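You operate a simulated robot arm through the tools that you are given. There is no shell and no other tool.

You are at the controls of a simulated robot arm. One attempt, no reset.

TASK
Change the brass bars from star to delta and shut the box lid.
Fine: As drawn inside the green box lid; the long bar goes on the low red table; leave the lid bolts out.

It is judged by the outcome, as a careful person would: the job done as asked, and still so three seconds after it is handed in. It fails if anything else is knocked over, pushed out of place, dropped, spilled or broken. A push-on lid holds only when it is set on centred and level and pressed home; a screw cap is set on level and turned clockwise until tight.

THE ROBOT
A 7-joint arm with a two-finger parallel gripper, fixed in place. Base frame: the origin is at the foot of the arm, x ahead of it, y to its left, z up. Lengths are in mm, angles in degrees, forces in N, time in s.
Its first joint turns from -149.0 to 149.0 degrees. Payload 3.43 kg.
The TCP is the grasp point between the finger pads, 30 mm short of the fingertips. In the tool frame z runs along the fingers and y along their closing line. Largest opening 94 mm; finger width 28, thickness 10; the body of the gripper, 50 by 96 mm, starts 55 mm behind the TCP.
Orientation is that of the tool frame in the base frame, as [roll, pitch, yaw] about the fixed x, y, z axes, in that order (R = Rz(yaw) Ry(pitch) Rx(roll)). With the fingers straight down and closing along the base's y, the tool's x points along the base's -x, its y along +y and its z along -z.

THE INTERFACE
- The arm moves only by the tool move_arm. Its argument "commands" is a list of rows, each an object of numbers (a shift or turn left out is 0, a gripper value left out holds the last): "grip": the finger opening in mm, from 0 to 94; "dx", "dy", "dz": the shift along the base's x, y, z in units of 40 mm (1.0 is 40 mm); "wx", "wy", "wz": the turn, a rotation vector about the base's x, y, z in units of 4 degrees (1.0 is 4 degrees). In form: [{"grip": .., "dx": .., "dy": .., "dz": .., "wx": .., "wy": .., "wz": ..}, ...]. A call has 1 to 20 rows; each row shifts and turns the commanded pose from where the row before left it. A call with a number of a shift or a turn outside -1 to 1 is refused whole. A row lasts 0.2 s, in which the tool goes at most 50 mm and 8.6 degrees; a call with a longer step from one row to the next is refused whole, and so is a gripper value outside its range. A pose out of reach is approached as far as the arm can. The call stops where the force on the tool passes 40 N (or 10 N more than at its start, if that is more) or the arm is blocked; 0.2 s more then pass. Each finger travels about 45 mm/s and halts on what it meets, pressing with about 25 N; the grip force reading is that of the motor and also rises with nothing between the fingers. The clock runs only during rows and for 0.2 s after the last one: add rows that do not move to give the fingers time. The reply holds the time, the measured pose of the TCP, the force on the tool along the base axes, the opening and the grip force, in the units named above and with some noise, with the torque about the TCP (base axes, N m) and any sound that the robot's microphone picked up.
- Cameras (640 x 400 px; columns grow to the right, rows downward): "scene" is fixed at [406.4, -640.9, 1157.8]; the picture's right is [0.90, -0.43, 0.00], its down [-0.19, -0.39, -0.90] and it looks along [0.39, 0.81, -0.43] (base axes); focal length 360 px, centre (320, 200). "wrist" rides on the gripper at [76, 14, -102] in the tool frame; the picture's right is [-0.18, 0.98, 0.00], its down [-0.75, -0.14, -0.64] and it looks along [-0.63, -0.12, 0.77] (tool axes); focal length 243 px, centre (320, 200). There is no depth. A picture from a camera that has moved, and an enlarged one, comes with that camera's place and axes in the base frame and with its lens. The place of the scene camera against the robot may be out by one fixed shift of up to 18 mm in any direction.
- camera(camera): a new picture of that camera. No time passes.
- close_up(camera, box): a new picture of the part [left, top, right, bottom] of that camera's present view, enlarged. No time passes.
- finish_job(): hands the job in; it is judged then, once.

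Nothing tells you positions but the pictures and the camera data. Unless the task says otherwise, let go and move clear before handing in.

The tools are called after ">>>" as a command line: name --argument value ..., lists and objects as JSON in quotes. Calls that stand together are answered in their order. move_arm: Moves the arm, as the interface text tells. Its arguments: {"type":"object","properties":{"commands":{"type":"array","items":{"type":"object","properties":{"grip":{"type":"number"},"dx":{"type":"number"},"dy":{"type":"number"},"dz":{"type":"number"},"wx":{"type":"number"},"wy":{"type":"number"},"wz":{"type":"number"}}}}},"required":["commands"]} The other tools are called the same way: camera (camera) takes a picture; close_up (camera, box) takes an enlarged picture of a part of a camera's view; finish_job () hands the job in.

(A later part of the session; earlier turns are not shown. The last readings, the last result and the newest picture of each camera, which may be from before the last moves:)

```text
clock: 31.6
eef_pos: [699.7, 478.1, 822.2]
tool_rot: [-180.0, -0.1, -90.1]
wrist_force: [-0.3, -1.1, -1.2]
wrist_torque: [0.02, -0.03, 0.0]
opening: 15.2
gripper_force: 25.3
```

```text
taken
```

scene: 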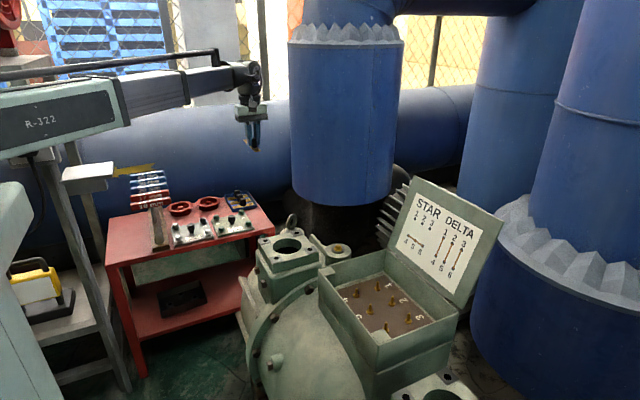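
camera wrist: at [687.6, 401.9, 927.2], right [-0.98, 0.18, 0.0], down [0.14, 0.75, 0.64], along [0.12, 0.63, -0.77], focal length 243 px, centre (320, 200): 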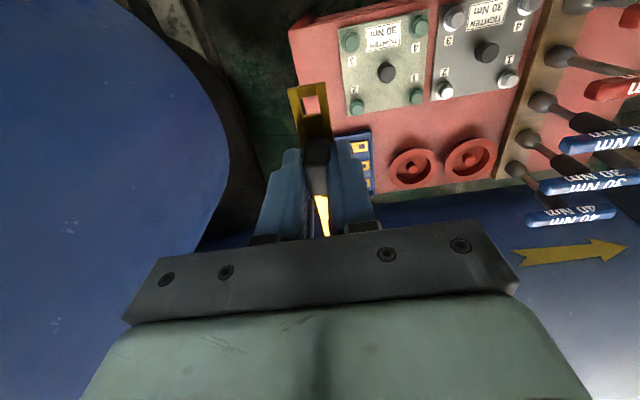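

>>> close_up --camera "wrist" --box '[270, 0, 450, 200]'

>>> close_up --camera "wrist" --box '[270, 5, 450, 120]'

>>> camera --camera "wrist"

```text
2.00 times, centred on (360, 100) of wrist
camera zoom: at [687.6, 401.9, 927.2], right [-0.98, 0.18, 0.0], down [0.14, 0.75, 0.64], along [0.12, 0.63, -0.77], focal length 485 px, centre (240, 400)
```

zoom: 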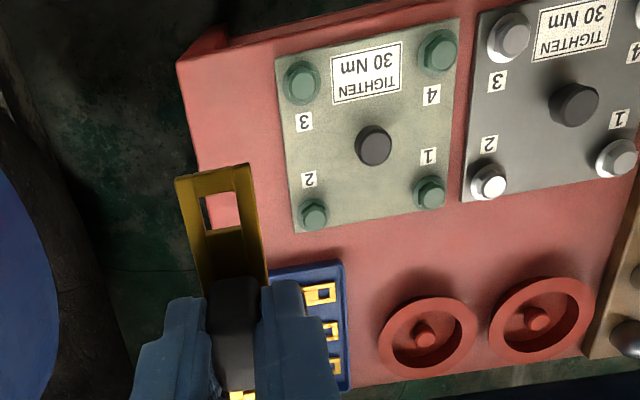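

```text
3.48 times, centred on (360, 62) of wrist
camera zoom: at [687.6, 401.9, 927.2], right [-0.98, 0.18, 0.0], down [0.14, 0.75, 0.64], along [0.12, 0.63, -0.77], focal length 844 px, centre (181, 678)
```

zoom: 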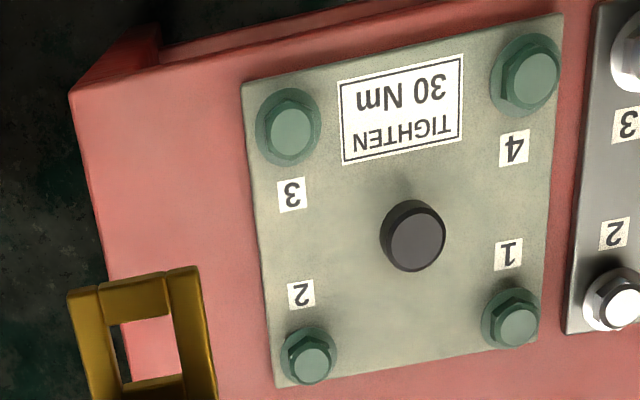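

```text
taken
camera wrist: at [687.6, 401.9, 927.2], right [-0.98, 0.18, 0.0], down [0.14, 0.75, 0.64], along [0.12, 0.63, -0.77], focal length 243 px, centre (320, 200)
```

wrist: 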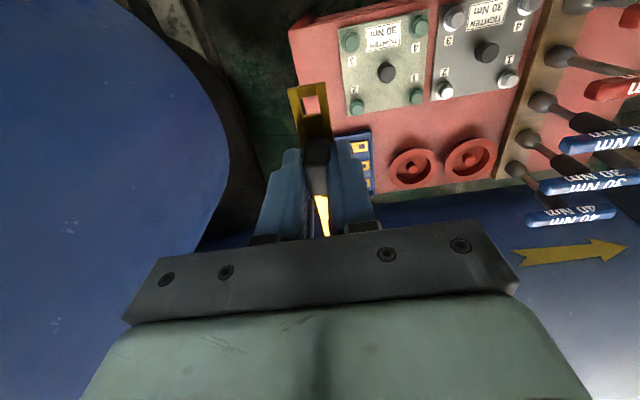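

The strip is confirmed: plate edge at x≈670, table edge at x≈741, y from 432 to the tray at about 596, surface z≈504. I'll centre on it and descend most of the way.

>>> move_arm --commands '[{"dx": 0.045, "dy": 0.07, "dz": -0.1}, {"dx": 0.04, "dy": 0.07, "dz": -0.2}, {"dz": -0.3}, {"dz": -0.4}, {"dz": -0.4}, {"dz": -0.4}, {"dz": -0.4}, {"dz": -0.4}, {"dz": -0.4}, {"dz": -0.4}, {"dz": -0.4}, {"dz": -0.4}, {"dz": -0.4}, {"dz": -0.4}, {"dz": -0.4}, {"dz": -0.4}, {"dz": -0.3}, {"dz": -0.15}, {"dz": -0.1}, {}]'

>>> camera --camera "wrist"

>>> close_up --camera "scene" --box '[170, 150, 300, 260]'

```text
clock: 35.8
eef_pos: [704.7, 485.3, 568.4]
tool_rot: [-180.0, 0.1, -90.0]
wrist_force: [-0.1, 0.6, -0.7]
wrist_torque: [-0.01, -0.03, 0.0]
opening: 14.9
gripper_force: 24.8
```

```text
taken
camera wrist: at [691.6, 408.5, 672.7], right [-0.98, 0.18, 0.0], down [0.14, 0.75, 0.64], along [0.12, 0.63, -0.77], focal length 243 px, centre (320, 200)
```

wrist: 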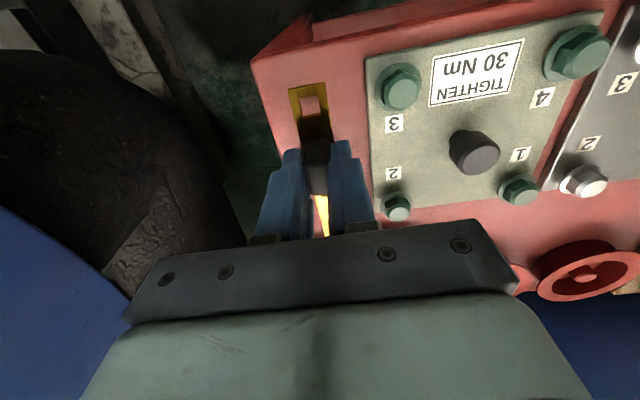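

```text
3.64 times, centred on (235, 205) of scene
camera zoom: at [406.4, -640.9, 1157.8], right [0.9, -0.43, 0.0], down [-0.19, -0.39, -0.9], along [0.39, 0.81, -0.43], focal length 1308 px, centre (629, 182)
```

zoom: 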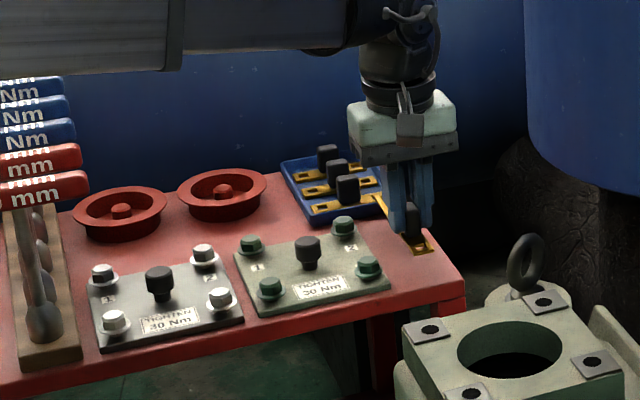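

>>> close_up --camera "scene" --box '[250, 185, 300, 225]'

>>> close_up --camera "wrist" --box '[250, 40, 400, 240]'

```text
10.00 times, centred on (275, 205) of scene
camera zoom: at [406.4, -640.9, 1157.8], right [0.9, -0.43, 0.0], down [-0.19, -0.39, -0.9], along [0.39, 0.81, -0.43], focal length 3597 px, centre (770, 150)
```

zoom: 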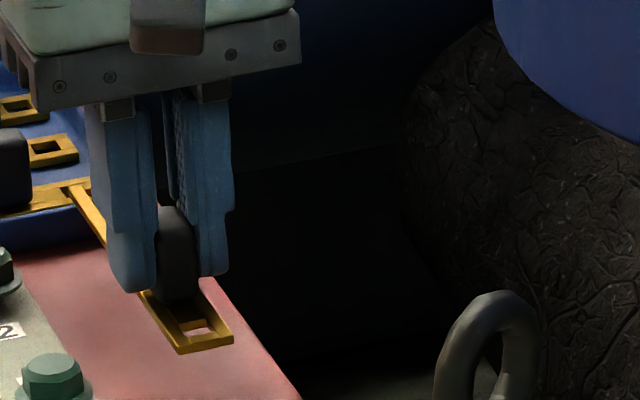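

```text
2.00 times, centred on (325, 140) of wrist
camera zoom: at [691.6, 408.5, 672.7], right [-0.98, 0.18, 0.0], down [0.14, 0.75, 0.64], along [0.12, 0.63, -0.77], focal length 485 px, centre (310, 320)
```

zoom: 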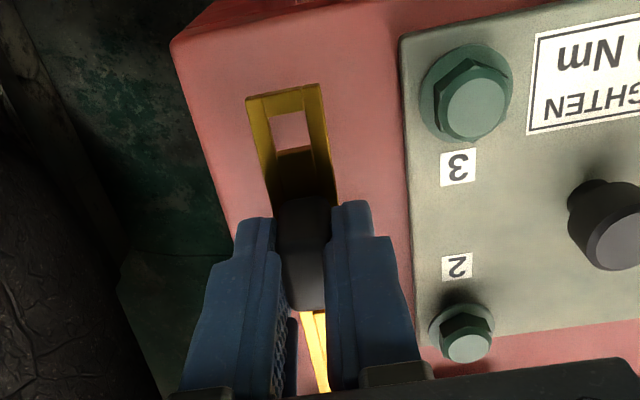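

Clearances look good at both ends. Lowering gently toward the table.

>>> move_arm --commands '[{"dy": -0.03, "dz": -0.1}, {"dz": -0.1}, {"dz": -0.1}, {"dz": -0.1}, {"dz": -0.1}, {}]'

>>> close_up --camera "scene" --box '[250, 185, 300, 225]'

```text
clock: 37.2
eef_pos: [704.3, 483.2, 548.4]
tool_rot: [-180.0, 0.0, -89.9]
wrist_force: [-0.2, 0.6, -1.2]
wrist_torque: [-0.02, 0.01, 0.0]
opening: 15.1
gripper_force: 24.4
```

```text
10.00 times, centred on (275, 205) of scene
camera zoom: at [406.4, -640.9, 1157.8], right [0.9, -0.43, 0.0], down [-0.19, -0.39, -0.9], along [0.39, 0.81, -0.43], focal length 3597 px, centre (770, 150)
```

zoom: 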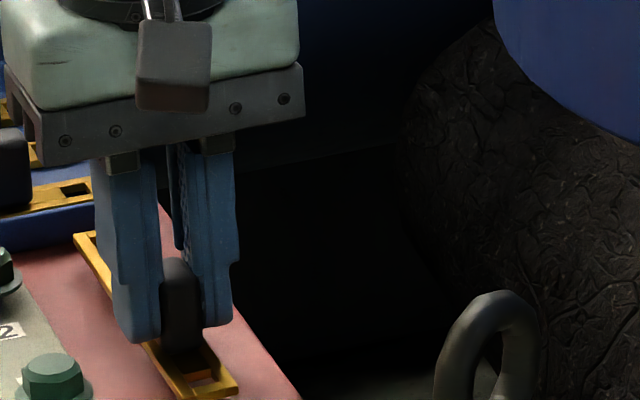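

>>> move_arm --commands '[{"dz": -0.05}, {"dz": -0.025}]'

>>> move_arm --commands '[{"dz": -0.025}]'

>>> close_up --camera "scene" --box '[250, 190, 300, 230]'

>>> close_up --camera "wrist" --box '[250, 40, 400, 240]'

```text
clock: 37.8
eef_pos: [705.4, 483.0, 545.5]
tool_rot: [-180.0, -0.1, -90.0]
wrist_force: [0.2, 0.6, -0.1]
wrist_torque: [0.01, 0.02, 0.01]
opening: 15.0
gripper_force: 24.7
```

```text
clock: 38.2
eef_pos: [703.3, 483.7, 543.3]
tool_rot: [-179.9, 0.0, -89.9]
wrist_force: [0.0, 0.3, -0.6]
wrist_torque: [0.0, -0.01, 0.0]
opening: 15.0
gripper_force: 25.1
```

```text
10.00 times, centred on (275, 210) of scene
camera zoom: at [406.4, -640.9, 1157.8], right [0.9, -0.43, 0.0], down [-0.19, -0.39, -0.9], along [0.39, 0.81, -0.43], focal length 3597 px, centre (770, 100)
```

zoom: 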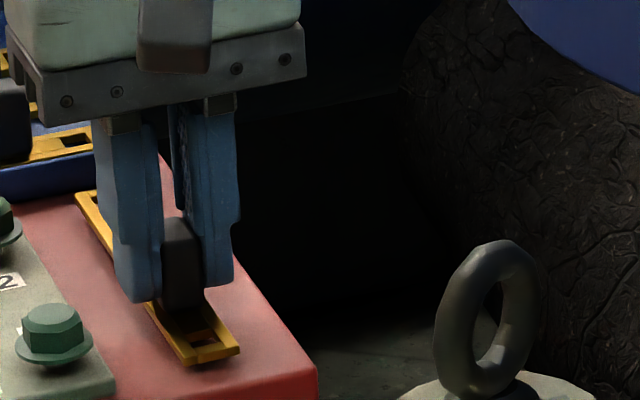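

```text
2.00 times, centred on (325, 140) of wrist
camera zoom: at [691.5, 406.9, 648.7], right [-0.98, 0.18, 0.0], down [0.14, 0.75, 0.64], along [0.12, 0.63, -0.77], focal length 485 px, centre (310, 320)
```

zoom: 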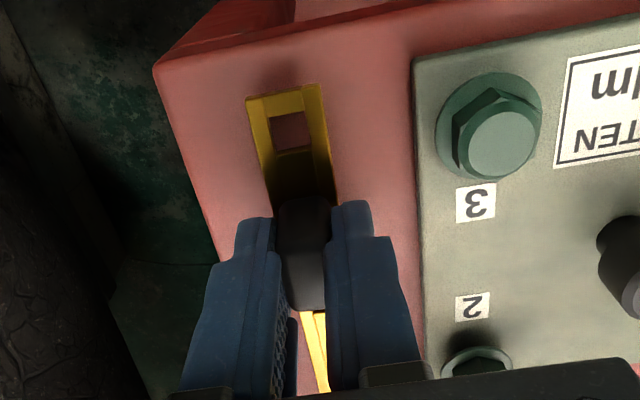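

>>> move_arm --commands '[{"dz": -0.025}, {}]'

>>> move_arm --commands '[{"dz": -0.025}, {}]'

>>> move_arm --commands '[{"dz": -0.025}, {}]'

>>> close_up --camera "scene" --box '[250, 190, 300, 230]'

```text
clock: 38.8
eef_pos: [703.2, 483.0, 543.0]
tool_rot: [-179.9, 0.0, -89.9]
wrist_force: [-0.2, 0.1, -0.1]
wrist_torque: [0.01, 0.01, 0.01]
opening: 15.4
gripper_force: 25.1
```

```text
clock: 39.4
eef_pos: [704.4, 482.8, 541.6]
tool_rot: [180.0, 0.0, -89.9]
wrist_force: [-0.3, 0.0, 0.0]
wrist_torque: [0.02, 0.01, -0.01]
opening: 15.6
gripper_force: 24.8
```

```text
clock: 40.0
eef_pos: [703.7, 483.4, 542.8]
tool_rot: [-179.9, -0.1, -89.9]
wrist_force: [0.2, -0.4, -1.1]
wrist_torque: [-0.03, 0.0, 0.0]
opening: 15.2
gripper_force: 25.2
```

```text
10.00 times, centred on (275, 210) of scene
camera zoom: at [406.4, -640.9, 1157.8], right [0.9, -0.43, 0.0], down [-0.19, -0.39, -0.9], along [0.39, 0.81, -0.43], focal length 3597 px, centre (770, 100)
```

zoom: 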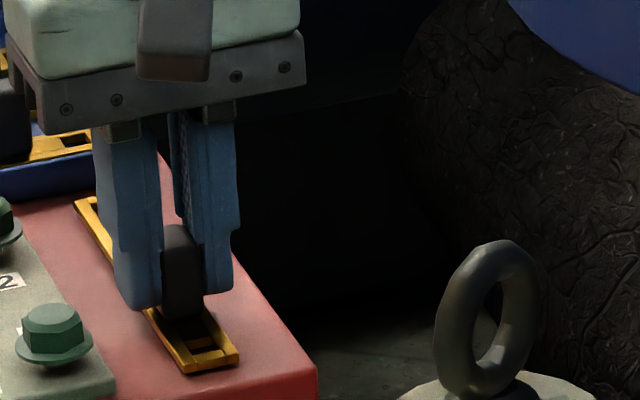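

>>> move_arm --commands '[{"dz": -0.025}, {}]'

>>> move_arm --commands '[{"dz": -0.025}, {}]'

>>> close_up --camera "scene" --box '[250, 190, 300, 230]'

>>> close_up --camera "wrist" --box '[250, 40, 400, 240]'

```text
clock: 40.6
eef_pos: [703.5, 483.0, 541.1]
tool_rot: [179.9, 0.0, -90.1]
wrist_force: [-0.3, -0.5, -0.1]
wrist_torque: [-0.01, -0.02, -0.01]
opening: 15.4
gripper_force: 25.1
```

```text
clock: 41.2
eef_pos: [704.3, 484.4, 539.9]
tool_rot: [179.9, -0.1, -90.0]
wrist_force: [-0.6, -0.1, 0.0]
wrist_torque: [-0.02, 0.0, 0.01]
opening: 15.0
gripper_force: 24.6
```

```text
10.00 times, centred on (275, 210) of scene
camera zoom: at [406.4, -640.9, 1157.8], right [0.9, -0.43, 0.0], down [-0.19, -0.39, -0.9], along [0.39, 0.81, -0.43], focal length 3597 px, centre (770, 100)
```

zoom: 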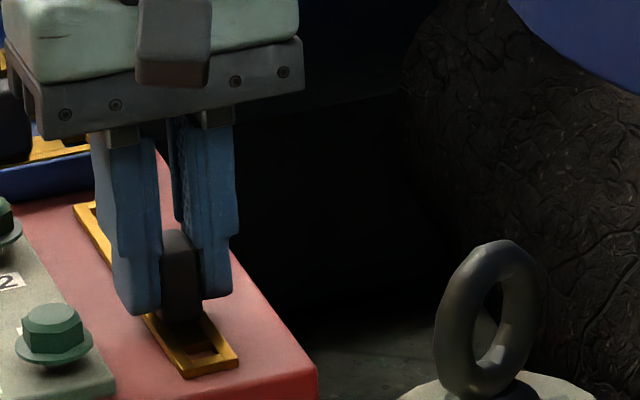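

```text
2.00 times, centred on (325, 140) of wrist
camera zoom: at [690.7, 407.0, 643.9], right [-0.98, 0.18, 0.0], down [0.14, 0.75, 0.64], along [0.12, 0.63, -0.77], focal length 485 px, centre (310, 320)
```

zoom: 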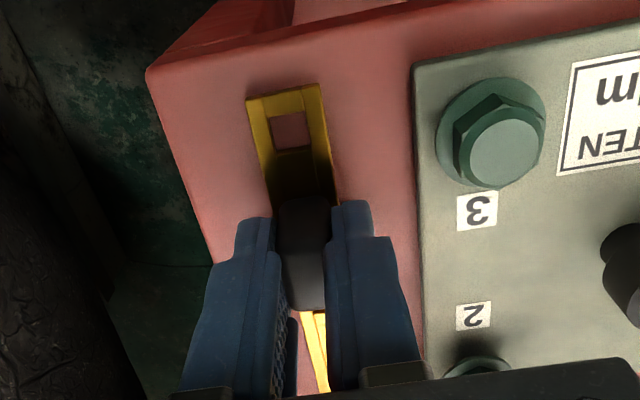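

>>> move_arm --commands '[{"dz": -0.025}, {}]'

>>> move_arm --commands '[{"dz": -0.025}, {}]'

>>> move_arm --commands '[{"dz": -0.025}, {}]'

>>> close_up --camera "wrist" --box '[250, 40, 400, 240]'

```text
clock: 41.8
eef_pos: [704.3, 482.8, 538.5]
tool_rot: [-179.9, 0.1, -90.1]
wrist_force: [-1.2, 1.1, 5.6]
wrist_torque: [0.08, 0.04, -0.01]
opening: 15.3
gripper_force: 24.7
```

```text
clock: 42.4
eef_pos: [703.4, 482.1, 540.1]
tool_rot: [-179.9, 0.1, -90.0]
wrist_force: [-1.5, 3.4, 18.7]
wrist_torque: [-0.23, 0.09, 0.02]
opening: 15.4
gripper_force: 25.2
```

```text
clock: 43.0
eef_pos: [703.6, 483.6, 538.4]
tool_rot: [-179.8, 0.0, -90.0]
wrist_force: [-0.7, 6.5, 39.6]
wrist_torque: [-0.04, 0.08, 0.08]
opening: 15.2
gripper_force: 25.0
```

```text
2.00 times, centred on (325, 140) of wrist
camera zoom: at [690.5, 406.6, 642.9], right [-0.98, 0.18, 0.0], down [0.14, 0.75, 0.64], along [0.12, 0.63, -0.77], focal length 485 px, centre (310, 320)
```

zoom: 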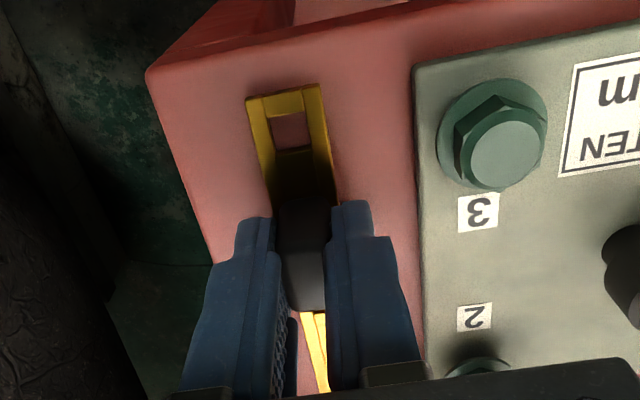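

The bar is down on the table (contact force). Relieving the pressure, then releasing.

>>> move_arm --commands '[{"dz": 0.025}, {"dz": 0.025}, {}]'

>>> move_arm --commands '[{"grip": 20}, {"grip": 26}, {"grip": 32}, {}, {}]'

>>> close_up --camera "wrist" --box '[250, 40, 400, 240]'

>>> close_up --camera "scene" --box '[250, 190, 300, 230]'

```text
clock: 43.8
eef_pos: [703.1, 482.7, 538.9]
tool_rot: [-179.9, 0.1, -90.0]
wrist_force: [0.1, 7.2, 19.5]
wrist_torque: [0.64, 0.0, -0.05]
opening: 15.3
gripper_force: 24.8
```

```text
clock: 45.0
eef_pos: [704.2, 482.7, 539.2]
tool_rot: [179.9, 0.0, -90.0]
wrist_force: [-0.3, -0.5, 0.1]
wrist_torque: [0.02, 0.01, -0.02]
opening: 32.2
gripper_force: 0.1
```

```text
2.00 times, centred on (325, 140) of wrist
camera zoom: at [690.9, 406.7, 643.1], right [-0.98, 0.18, 0.0], down [0.14, 0.75, 0.64], along [0.12, 0.63, -0.77], focal length 485 px, centre (310, 320)
```

zoom: 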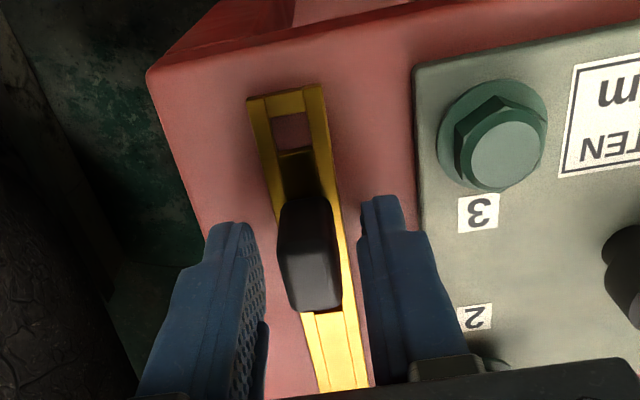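

```text
10.00 times, centred on (275, 210) of scene
camera zoom: at [406.4, -640.9, 1157.8], right [0.9, -0.43, 0.0], down [-0.19, -0.39, -0.9], along [0.39, 0.81, -0.43], focal length 3597 px, centre (770, 100)
```

zoom: 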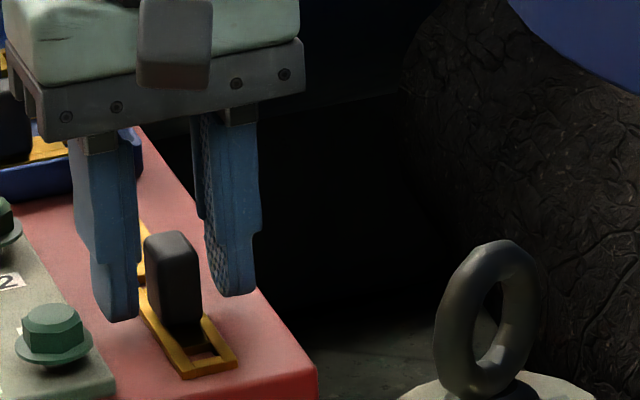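

The long bar lies flat and still on the red table. Rising straight up, then turning back to close along y for the short bars.

>>> move_arm --commands '[{"dz": 0.2}, {"dz": 0.4}, {"dz": 0.6}, {"dz": 0.8}, {"dz": 0.8}, {"dz": 0.8}, {"dz": 0.8}, {"dz": 0.6, "wz": -1}, {"wz": -1}, {"wz": -1}, {"wz": -1}, {"wz": -1}, {"wz": -1}, {"wz": -1}, {"wz": -1}, {"wz": -1}, {"wz": -1}, {"wz": -1}, {"wz": -1}, {"wz": -1}]'

>>> move_arm --commands '[{"wz": -1, "dx": -0.1, "dy": 0.4}, {"wz": -1, "dx": -0.1, "dy": 0.4}, {"wz": -1, "dx": -0.1, "dy": 0.4}, {"wz": -1, "dx": -0.1, "dy": 0.4}, {"wz": -1, "dx": -0.1, "dy": 0.4}, {"wz": -1, "dx": -0.1, "dy": 0.4}, {"wz": -1, "dx": -0.1, "dy": 0.4}, {"wz": -1, "dx": -0.1, "dy": 0.4}, {"wz": -1, "dx": -0.1, "dy": 0.4}, {"wz": -0.5, "dx": -0.1, "dy": 0.4}, {}]'

>>> camera --camera "wrist"

>>> camera --camera "scene"

```text
clock: 49.2
eef_pos: [703.0, 482.8, 739.6]
tool_rot: [179.9, 0.0, -142.1]
wrist_force: [0.0, -0.6, 0.4]
wrist_torque: [0.0, -0.04, 0.01]
opening: 32.0
gripper_force: 0.0
```

```text
clock: 51.6
eef_pos: [664.0, 643.5, 740.8]
tool_rot: [-180.0, 0.0, 180.0]
wrist_force: [-0.8, 0.3, -1.1]
wrist_torque: [0.02, 0.03, 0.03]
opening: 31.6
gripper_force: 0.1
```

```text
taken
camera wrist: at [589.4, 657.5, 843.1], right [0.18, 0.98, 0.0], down [0.75, -0.14, 0.64], along [0.63, -0.12, -0.77], focal length 243 px, centre (320, 200)
```

wrist: 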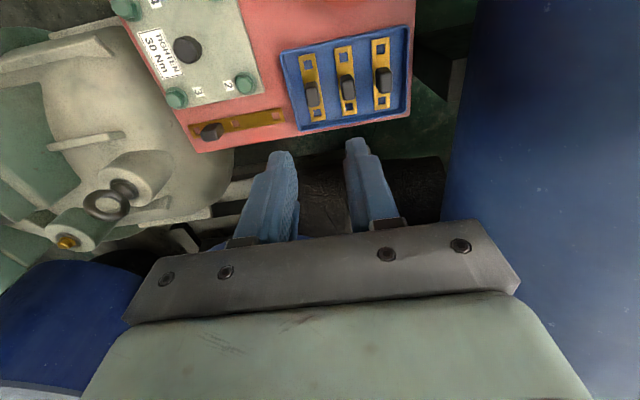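

```text
taken
```

scene: 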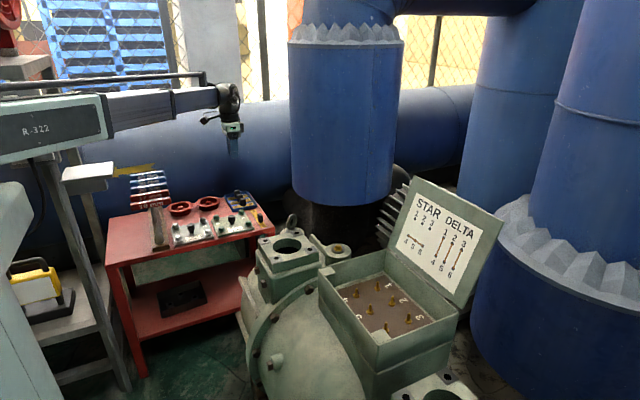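

>>> close_up --camera "wrist" --box '[270, 15, 420, 140]'

>>> close_up --camera "wrist" --box '[170, 60, 330, 160]'

```text
3.20 times, centred on (345, 78) of wrist
camera zoom: at [589.4, 657.5, 843.1], right [0.18, 0.98, 0.0], down [0.75, -0.14, 0.64], along [0.63, -0.12, -0.77], focal length 776 px, centre (240, 592)
```

zoom: 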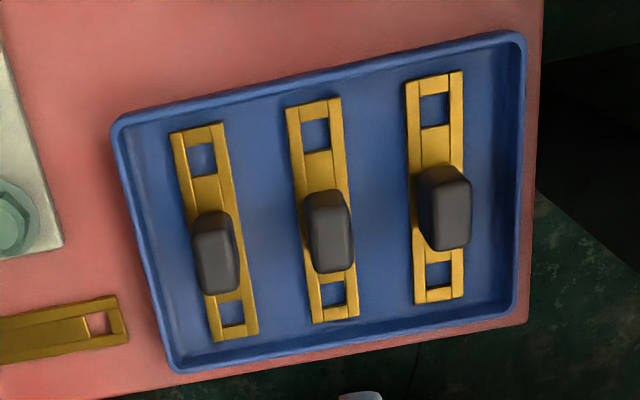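

```text
4.00 times, centred on (250, 110) of wrist
camera zoom: at [589.4, 657.5, 843.1], right [0.18, 0.98, 0.0], down [0.75, -0.14, 0.64], along [0.63, -0.12, -0.77], focal length 970 px, centre (600, 560)
```

zoom: 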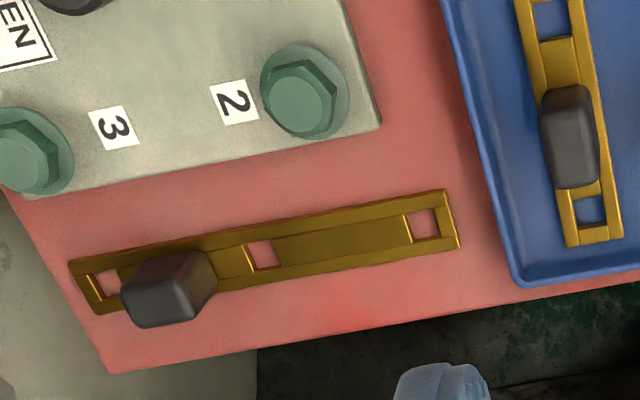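

The long bar sits clear of the tray and plates. The short bars lie exactly along x, centred at x≈679.3, y≈632, 675, 719, with hole pitch ≈60. I'll line up with the first one and descend above it.

>>> move_arm --commands '[{"dx": 0.17, "dy": -0.15, "dz": -0.3}, {"dx": 0.17, "dy": -0.14, "dz": -0.5}, {"dz": -0.6}, {"dz": -0.6}, {"dz": -0.6}, {"dz": -0.5}, {"dz": -0.4}, {"dz": -0.2}, {}]'

>>> camera --camera "wrist"

>>> close_up --camera "wrist" --box '[230, 40, 430, 200]'

>>> close_up --camera "scene" --box '[190, 150, 300, 240]'

```text
clock: 53.6
eef_pos: [677.8, 630.9, 591.0]
tool_rot: [-179.9, 0.0, 180.0]
wrist_force: [0.6, 0.7, -0.7]
wrist_torque: [-0.01, -0.04, 0.03]
opening: 32.0
gripper_force: 0.1
```

```text
taken
camera wrist: at [603.0, 645.7, 695.1], right [0.18, 0.98, 0.0], down [0.75, -0.14, 0.64], along [0.63, -0.12, -0.77], focal length 243 px, centre (320, 200)
```

wrist: 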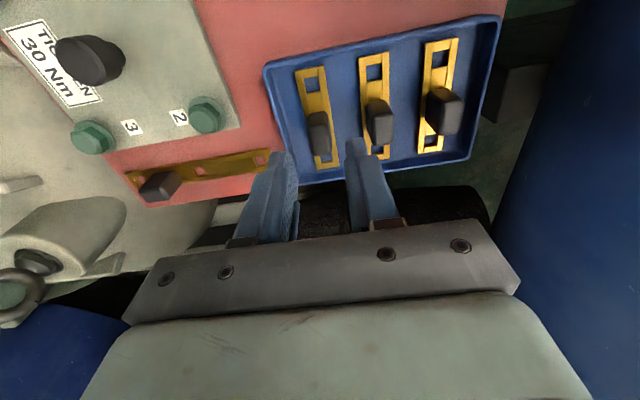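

```text
2.50 times, centred on (330, 120) of wrist
camera zoom: at [603.0, 645.7, 695.1], right [0.18, 0.98, 0.0], down [0.75, -0.14, 0.64], along [0.63, -0.12, -0.77], focal length 606 px, centre (295, 400)
```

zoom: 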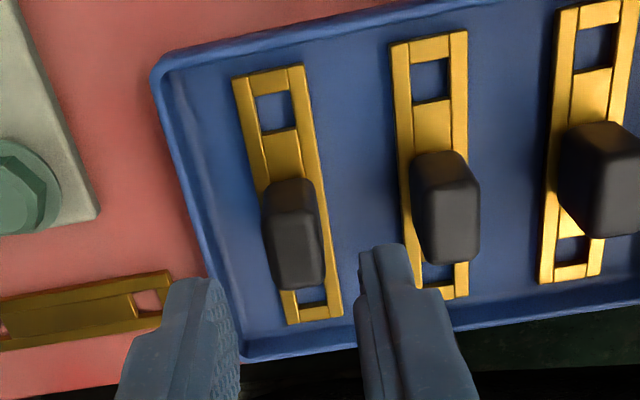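

```text
4.44 times, centred on (245, 195) of scene
camera zoom: at [406.4, -640.9, 1157.8], right [0.9, -0.43, 0.0], down [-0.19, -0.39, -0.9], along [0.39, 0.81, -0.43], focal length 1599 px, centre (653, 222)
```

zoom: 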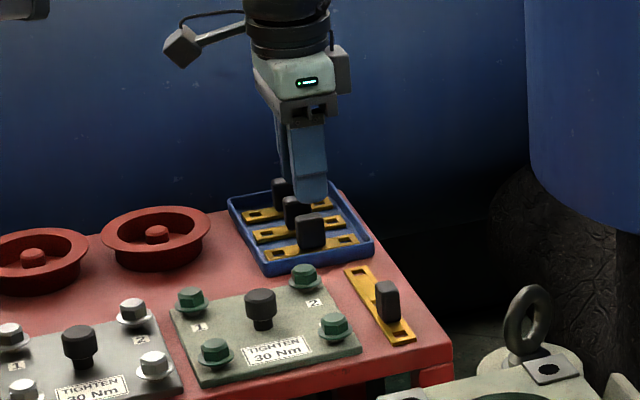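

Aligned within about 0.5 mm. Descending to the grasp height around the first handle and closing.

>>> move_arm --commands '[{"dz": -0.3}, {"dz": -0.3}, {"dz": -0.25}, {"dz": -0.2}, {"dz": -0.1}, {}]'

>>> close_up --camera "wrist" --box '[230, 40, 430, 200]'

>>> close_up --camera "scene" --box '[210, 170, 290, 230]'

```text
clock: 55.0
eef_pos: [677.3, 631.6, 544.9]
tool_rot: [179.9, 0.0, -180.0]
wrist_force: [-0.4, 0.4, -0.3]
wrist_torque: [-0.01, 0.02, 0.01]
opening: 32.2
gripper_force: 0.0
```

```text
2.50 times, centred on (330, 120) of wrist
camera zoom: at [602.7, 645.4, 649.3], right [0.18, 0.98, 0.0], down [0.75, -0.14, 0.64], along [0.63, -0.12, -0.77], focal length 606 px, centre (295, 400)
```

zoom: 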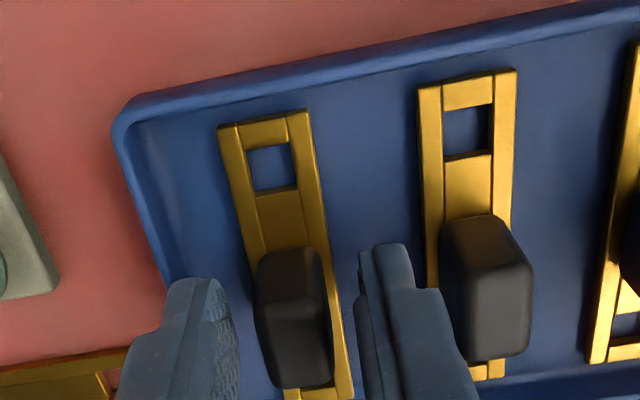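

```text
6.67 times, centred on (250, 200) of scene
camera zoom: at [406.4, -640.9, 1157.8], right [0.9, -0.43, 0.0], down [-0.19, -0.39, -0.9], along [0.39, 0.81, -0.43], focal length 2398 px, centre (787, 200)
```

zoom: 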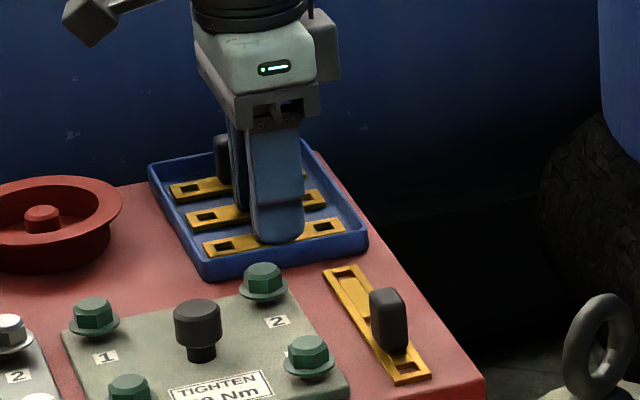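

>>> move_arm --commands '[{"dz": -0.06}, {}, {"grip": 0}, {"grip": 0}, {"grip": 0}, {"grip": 0}]'

>>> close_up --camera "wrist" --box '[230, 40, 430, 200]'

```text
clock: 56.4
eef_pos: [677.9, 631.2, 542.9]
tool_rot: [-180.0, 0.0, -180.0]
wrist_force: [0.6, 0.4, 4.8]
wrist_torque: [0.02, 0.01, 0.0]
opening: 15.1
gripper_force: 24.6
```

```text
2.50 times, centred on (330, 120) of wrist
camera zoom: at [602.6, 645.4, 647.1], right [0.18, 0.98, 0.0], down [0.75, -0.14, 0.64], along [0.63, -0.12, -0.77], focal length 606 px, centre (295, 400)
```

zoom: 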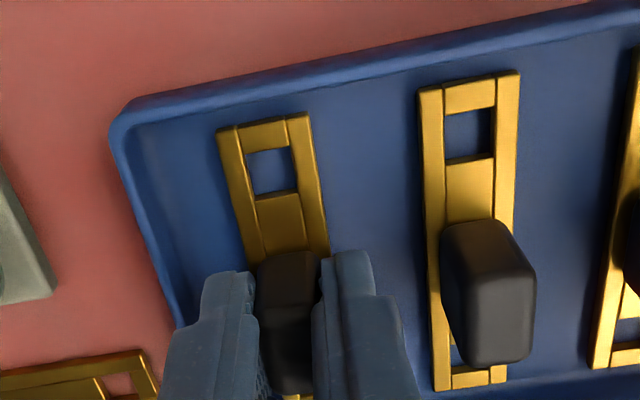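

Gripped. Lifting slowly at first.

>>> move_arm --commands '[{"dz": 0.05}, {"dz": 0.05}, {"dz": 0.05}, {"dz": 0.05}, {"dz": 0.08}, {"dz": 0.1}, {"dz": 0.12}, {"dz": 0.15}, {"dz": 0.2}, {}]'

>>> close_up --camera "wrist" --box '[230, 40, 430, 200]'

>>> close_up --camera "scene" --box '[210, 170, 290, 230]'

```text
clock: 58.6
eef_pos: [677.2, 630.5, 576.5]
tool_rot: [180.0, 0.0, 180.0]
wrist_force: [0.7, -1.2, 0.1]
wrist_torque: [0.02, 0.0, 0.02]
opening: 14.8
gripper_force: 25.1
```

```text
2.50 times, centred on (330, 120) of wrist
camera zoom: at [602.7, 645.9, 680.5], right [0.18, 0.98, 0.0], down [0.75, -0.14, 0.64], along [0.63, -0.12, -0.77], focal length 606 px, centre (295, 400)
```

zoom: 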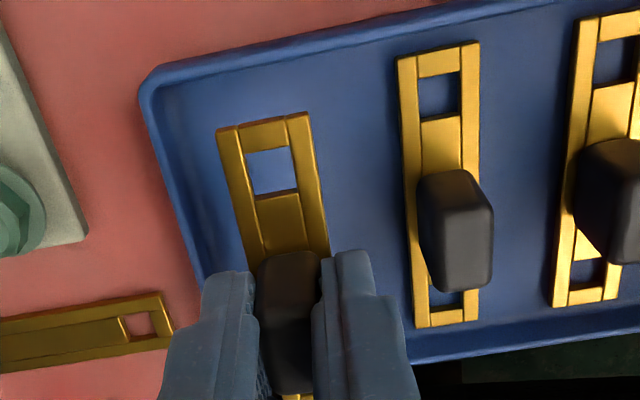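

```text
6.67 times, centred on (250, 200) of scene
camera zoom: at [406.4, -640.9, 1157.8], right [0.9, -0.43, 0.0], down [-0.19, -0.39, -0.9], along [0.39, 0.81, -0.43], focal length 2398 px, centre (787, 200)
```

zoom: 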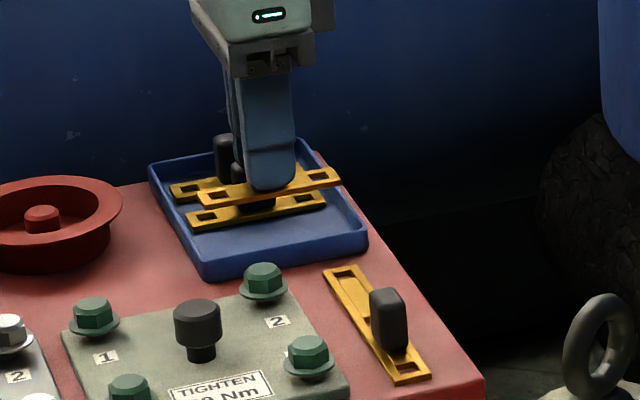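

Held level. Raising to transit height and heading for the box.

>>> move_arm --commands '[{"dz": 0.2}, {"dz": 0.3}, {"dz": 0.4}, {"dz": 0.5}, {"dz": 0.5}, {"dz": 0.5}, {"dz": 0.5}, {"dz": 0.5, "dy": -0.1}, {"dz": 0.5, "dy": -0.3, "dx": 0.05}, {"dz": 0.5, "dy": -0.5, "dx": 0.1}, {"dz": 0.5, "dy": -0.7, "dx": 0.1}, {"dz": 0.4, "dy": -0.8, "dx": 0.15}, {"dz": 0.4, "dy": -0.85, "dx": 0.15}, {"dz": 0.3, "dy": -0.85, "dx": 0.15}, {"dz": 0.2, "dy": -0.85, "dx": 0.15}, {"dz": 0.1, "dy": -0.85, "dx": 0.15}, {"dy": -0.85, "dx": 0.15}, {"dy": -0.85, "dx": 0.15}, {"dy": -0.85, "dx": 0.15}, {"dy": -0.85, "dx": 0.15}]'

>>> move_arm --commands '[{"dy": -0.85, "dx": 0.15}, {"dy": -0.85, "dx": 0.15}, {"dy": -0.85, "dx": 0.15}, {"dy": -0.85, "dx": 0.15}, {"dy": -0.85, "dx": 0.15}, {"dy": -0.85, "dx": 0.15}, {"dy": -0.85, "dx": 0.15}, {"dy": -0.7, "dx": 0.12}, {"dy": -0.5, "dx": 0.1}, {"dy": -0.3, "dx": 0.05}, {"dy": -0.1, "dx": 0.02}, {}]'

>>> camera --camera "wrist"

>>> camera --camera "scene"

```text
clock: 62.8
eef_pos: [741.1, 264.0, 828.1]
tool_rot: [180.0, 0.1, -180.0]
wrist_force: [0.1, 0.7, -1.5]
wrist_torque: [-0.04, -0.01, 0.0]
opening: 14.9
gripper_force: 25.6
```

```text
clock: 65.4
eef_pos: [793.9, -39.7, 829.7]
tool_rot: [-179.9, 0.0, -179.9]
wrist_force: [-0.7, -0.2, 0.1]
wrist_torque: [0.01, 0.01, 0.01]
opening: 15.0
gripper_force: 24.5
```

```text
taken
camera wrist: at [720.2, -24.6, 932.6], right [0.18, 0.98, 0.0], down [0.75, -0.14, 0.64], along [0.63, -0.12, -0.77], focal length 243 px, centre (320, 200)
```

wrist: 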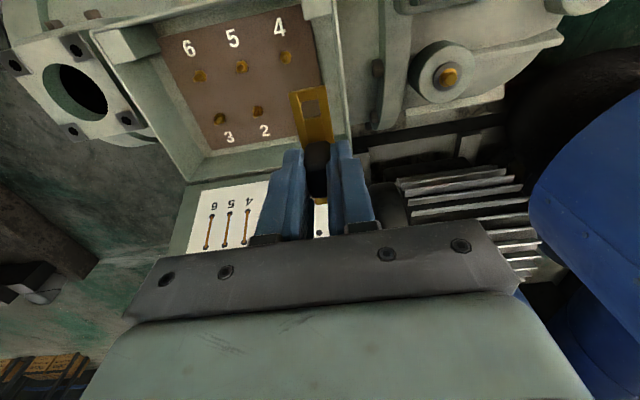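

```text
taken
```

scene: 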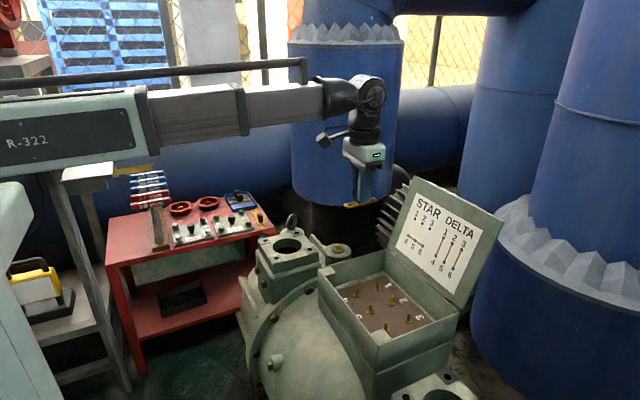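

>>> close_up --camera "wrist" --box '[150, 0, 350, 160]'

>>> close_up --camera "wrist" --box '[180, 40, 300, 130]'

```text
2.50 times, centred on (250, 80) of wrist
camera zoom: at [720.2, -24.6, 932.6], right [0.18, 0.98, 0.0], down [0.75, -0.14, 0.64], along [0.63, -0.12, -0.77], focal length 606 px, centre (495, 500)
```

zoom: 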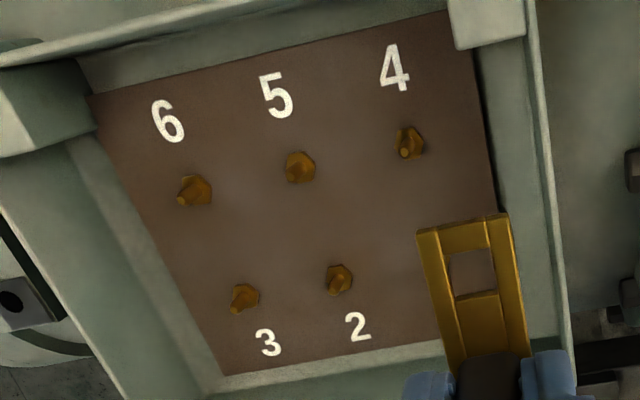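

```text
4.44 times, centred on (240, 85) of wrist
camera zoom: at [720.2, -24.6, 932.6], right [0.18, 0.98, 0.0], down [0.75, -0.14, 0.64], along [0.63, -0.12, -0.77], focal length 1078 px, centre (676, 711)
```

zoom: 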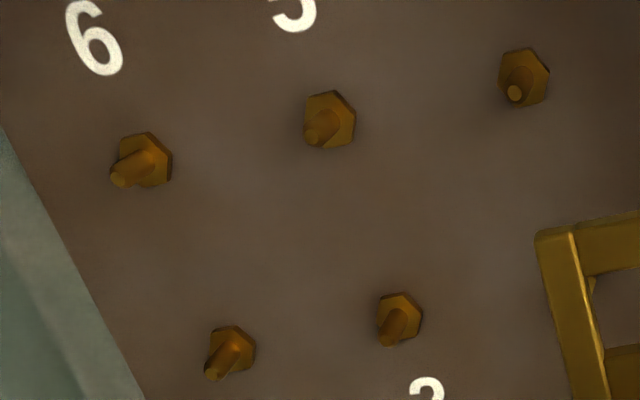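

Pins re-measured with the bar out of the way: rows at x≈772 and 832, y≈-80/-140/-200. The held bar is centred within 0.3 mm of the tool. Moving over pins 1-4 and coming down to just above the tips.

>>> move_arm --commands '[{"dx": 0.04, "dy": -0.2}, {"dx": 0.05, "dy": -0.4}, {"dx": 0.05, "dy": -0.34, "dz": -0.1}, {"dy": -0.1, "dz": -0.3}, {"dz": -0.4}, {"dz": -0.5}, {"dz": -0.5}, {"dz": -0.5}, {"dz": -0.5}, {"dz": -0.5}, {"dz": -0.5}, {"dz": -0.4}, {"dz": -0.3}, {"dz": -0.15}, {}]'

>>> camera --camera "wrist"

>>> close_up --camera "wrist" --box '[230, 40, 430, 200]'

>>> close_up --camera "scene" --box '[330, 240, 450, 340]'

```text
clock: 68.6
eef_pos: [799.8, -79.3, 641.2]
tool_rot: [-179.9, 0.1, -180.0]
wrist_force: [-0.1, 0.4, -1.0]
wrist_torque: [0.01, 0.02, -0.03]
opening: 15.0
gripper_force: 25.0
```

```text
taken
camera wrist: at [726.0, -66.1, 746.6], right [0.18, 0.98, 0.0], down [0.75, -0.14, 0.64], along [0.63, -0.12, -0.77], focal length 243 px, centre (320, 200)
```

wrist: 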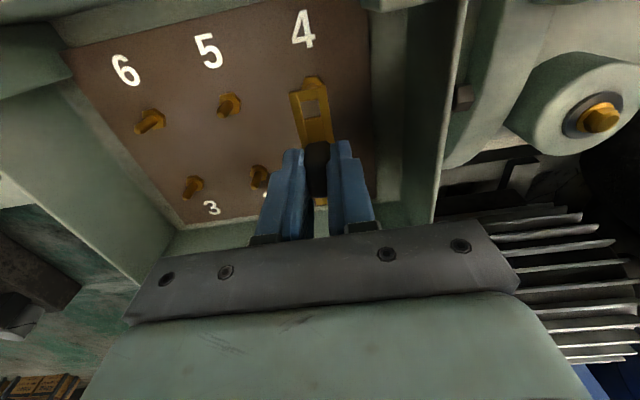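

```text
2.50 times, centred on (330, 120) of wrist
camera zoom: at [726.0, -66.1, 746.6], right [0.18, 0.98, 0.0], down [0.75, -0.14, 0.64], along [0.63, -0.12, -0.77], focal length 606 px, centre (295, 400)
```

zoom: 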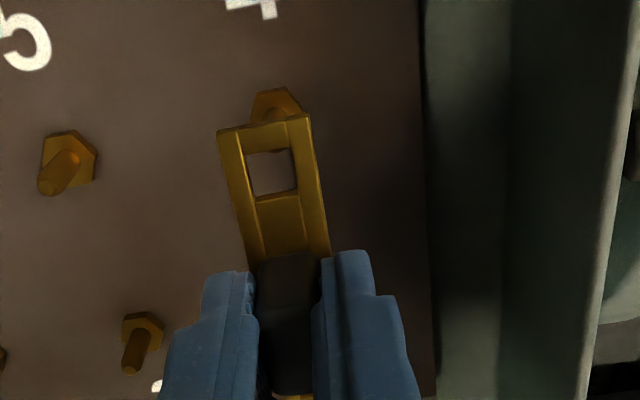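

```text
4.00 times, centred on (390, 290) of scene
camera zoom: at [406.4, -640.9, 1157.8], right [0.9, -0.43, 0.0], down [-0.19, -0.39, -0.9], along [0.39, 0.81, -0.43], focal length 1439 px, centre (40, -160)
```

zoom: 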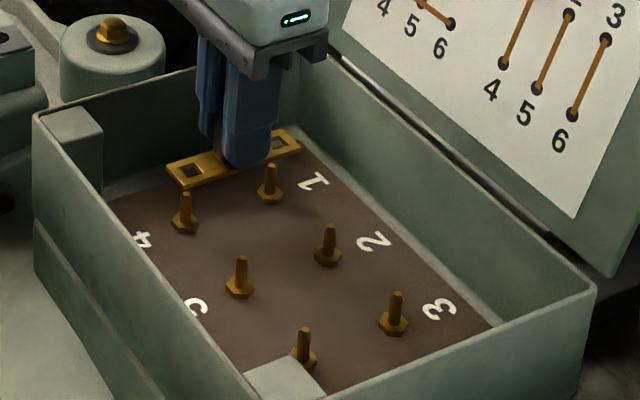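

Bar is 16 mm above the pin tips, and the predicted tip position falls in the middle of the near hole. Lowering in small steps.

>>> move_arm --commands '[{"dz": -0.1}, {"dz": -0.1}, {"dz": -0.08}, {}]'

>>> close_up --camera "wrist" --box '[230, 40, 430, 200]'

>>> close_up --camera "scene" --box '[340, 260, 410, 310]'

```text
clock: 69.6
eef_pos: [800.7, -79.0, 632.3]
tool_rot: [180.0, 0.1, -180.0]
wrist_force: [-0.7, 0.4, -0.8]
wrist_torque: [0.03, -0.01, -0.01]
opening: 15.0
gripper_force: 25.4
```

```text
2.50 times, centred on (330, 120) of wrist
camera zoom: at [726.5, -66.1, 735.4], right [0.18, 0.98, 0.0], down [0.75, -0.14, 0.64], along [0.63, -0.12, -0.77], focal length 606 px, centre (295, 400)
```

zoom: 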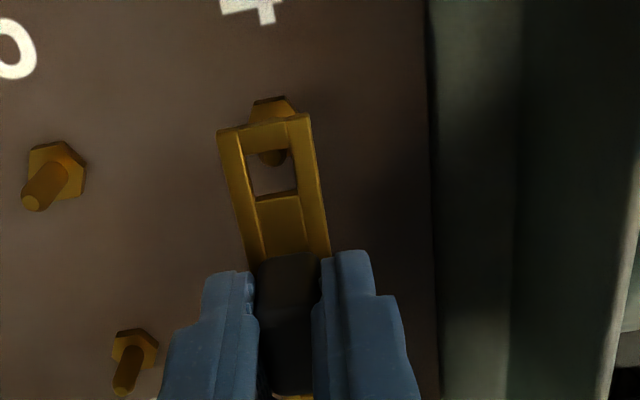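

```text
8.00 times, centred on (375, 285) of scene
camera zoom: at [406.4, -640.9, 1157.8], right [0.9, -0.43, 0.0], down [-0.19, -0.39, -0.9], along [0.39, 0.81, -0.43], focal length 2878 px, centre (-120, -480)
```

zoom: 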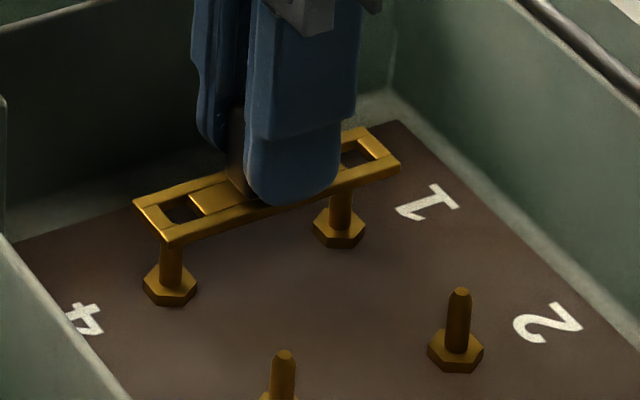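

>>> move_arm --commands '[{"dz": -0.05}, {"dz": -0.05}, {}]'

>>> close_up --camera "wrist" --box '[270, 70, 370, 150]'

>>> close_up --camera "scene" --box '[340, 260, 410, 310]'

```text
clock: 70.4
eef_pos: [800.5, -80.1, 627.9]
tool_rot: [179.9, -0.1, -179.9]
wrist_force: [0.0, 0.4, -0.6]
wrist_torque: [0.02, 0.01, -0.01]
opening: 15.1
gripper_force: 24.7
```

```text
5.00 times, centred on (320, 110) of wrist
camera zoom: at [726.2, -65.9, 731.5], right [0.18, 0.98, 0.0], down [0.75, -0.14, 0.64], along [0.63, -0.12, -0.77], focal length 1213 px, centre (320, 650)
```

zoom: 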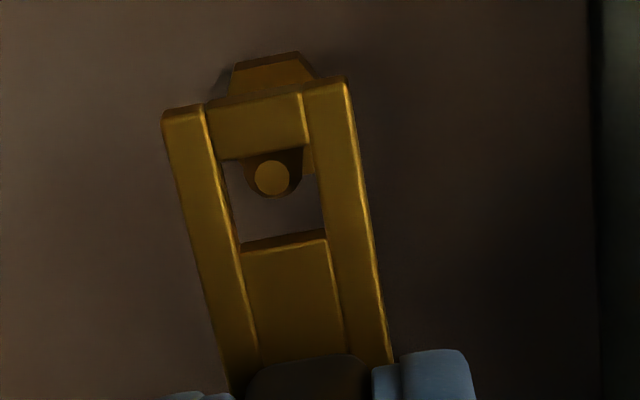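

```text
8.00 times, centred on (375, 285) of scene
camera zoom: at [406.4, -640.9, 1157.8], right [0.9, -0.43, 0.0], down [-0.19, -0.39, -0.9], along [0.39, 0.81, -0.43], focal length 2878 px, centre (-120, -480)
```

zoom: 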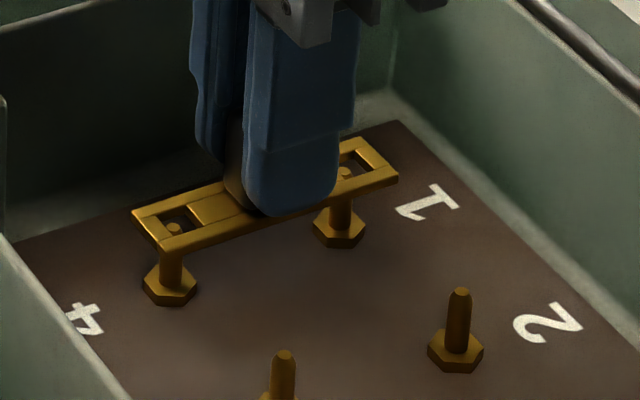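

Both pins are entering their holes cleanly. Continuing down.

>>> move_arm --commands '[{"dz": -0.05}, {"dz": -0.05}, {"dz": -0.05}, {"dz": -0.05}, {}]'

>>> close_up --camera "wrist" --box '[270, 70, 370, 150]'

>>> close_up --camera "scene" --box '[340, 260, 410, 310]'

```text
clock: 71.6
eef_pos: [800.7, -80.0, 620.0]
tool_rot: [-180.0, 0.0, -180.0]
wrist_force: [0.3, 0.2, -1.3]
wrist_torque: [0.03, -0.01, -0.03]
opening: 15.0
gripper_force: 25.1
```

```text
5.00 times, centred on (320, 110) of wrist
camera zoom: at [725.7, -65.8, 723.4], right [0.18, 0.98, 0.0], down [0.75, -0.14, 0.64], along [0.63, -0.12, -0.77], focal length 1213 px, centre (320, 650)
```

zoom: 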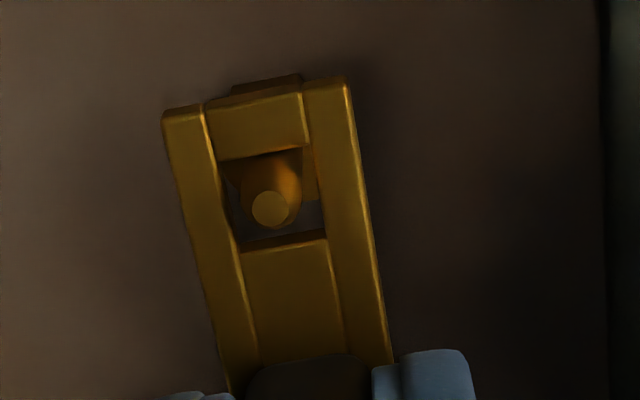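

```text
8.00 times, centred on (375, 285) of scene
camera zoom: at [406.4, -640.9, 1157.8], right [0.9, -0.43, 0.0], down [-0.19, -0.39, -0.9], along [0.39, 0.81, -0.43], focal length 2878 px, centre (-120, -480)
```

zoom: 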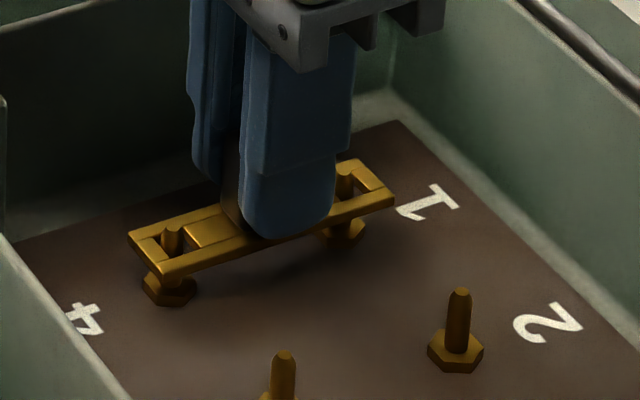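

>>> move_arm --commands '[{"dz": -0.05}, {"dz": -0.05}, {"dz": -0.05}, {}]'

>>> move_arm --commands '[{"dz": -0.025}, {"dz": -0.025}, {}]'

>>> close_up --camera "scene" --box '[340, 260, 410, 310]'

>>> close_up --camera "wrist" --box '[270, 70, 370, 150]'

```text
clock: 72.6
eef_pos: [800.5, -80.5, 613.1]
tool_rot: [179.9, -0.1, -180.0]
wrist_force: [0.2, -0.4, -0.2]
wrist_torque: [0.01, 0.03, 0.0]
opening: 15.4
gripper_force: 25.2
```

```text
clock: 73.4
eef_pos: [800.1, -81.2, 611.9]
tool_rot: [180.0, 0.0, -180.0]
wrist_force: [-0.5, -0.8, -1.2]
wrist_torque: [0.01, 0.01, -0.02]
opening: 14.8
gripper_force: 25.2
```

```text
8.00 times, centred on (375, 285) of scene
camera zoom: at [406.4, -640.9, 1157.8], right [0.9, -0.43, 0.0], down [-0.19, -0.39, -0.9], along [0.39, 0.81, -0.43], focal length 2878 px, centre (-120, -480)
```

zoom: 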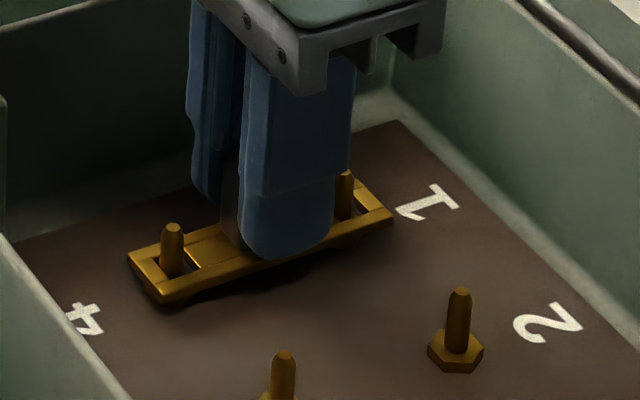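

```text
5.00 times, centred on (320, 110) of wrist
camera zoom: at [725.9, -65.8, 715.6], right [0.18, 0.98, 0.0], down [0.75, -0.14, 0.64], along [0.63, -0.12, -0.77], focal length 1213 px, centre (320, 650)
```

zoom: 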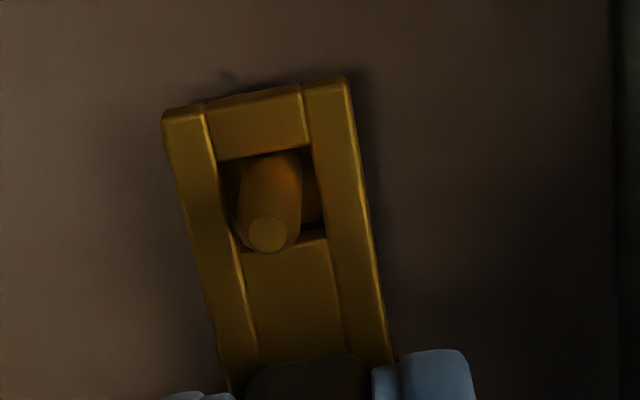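

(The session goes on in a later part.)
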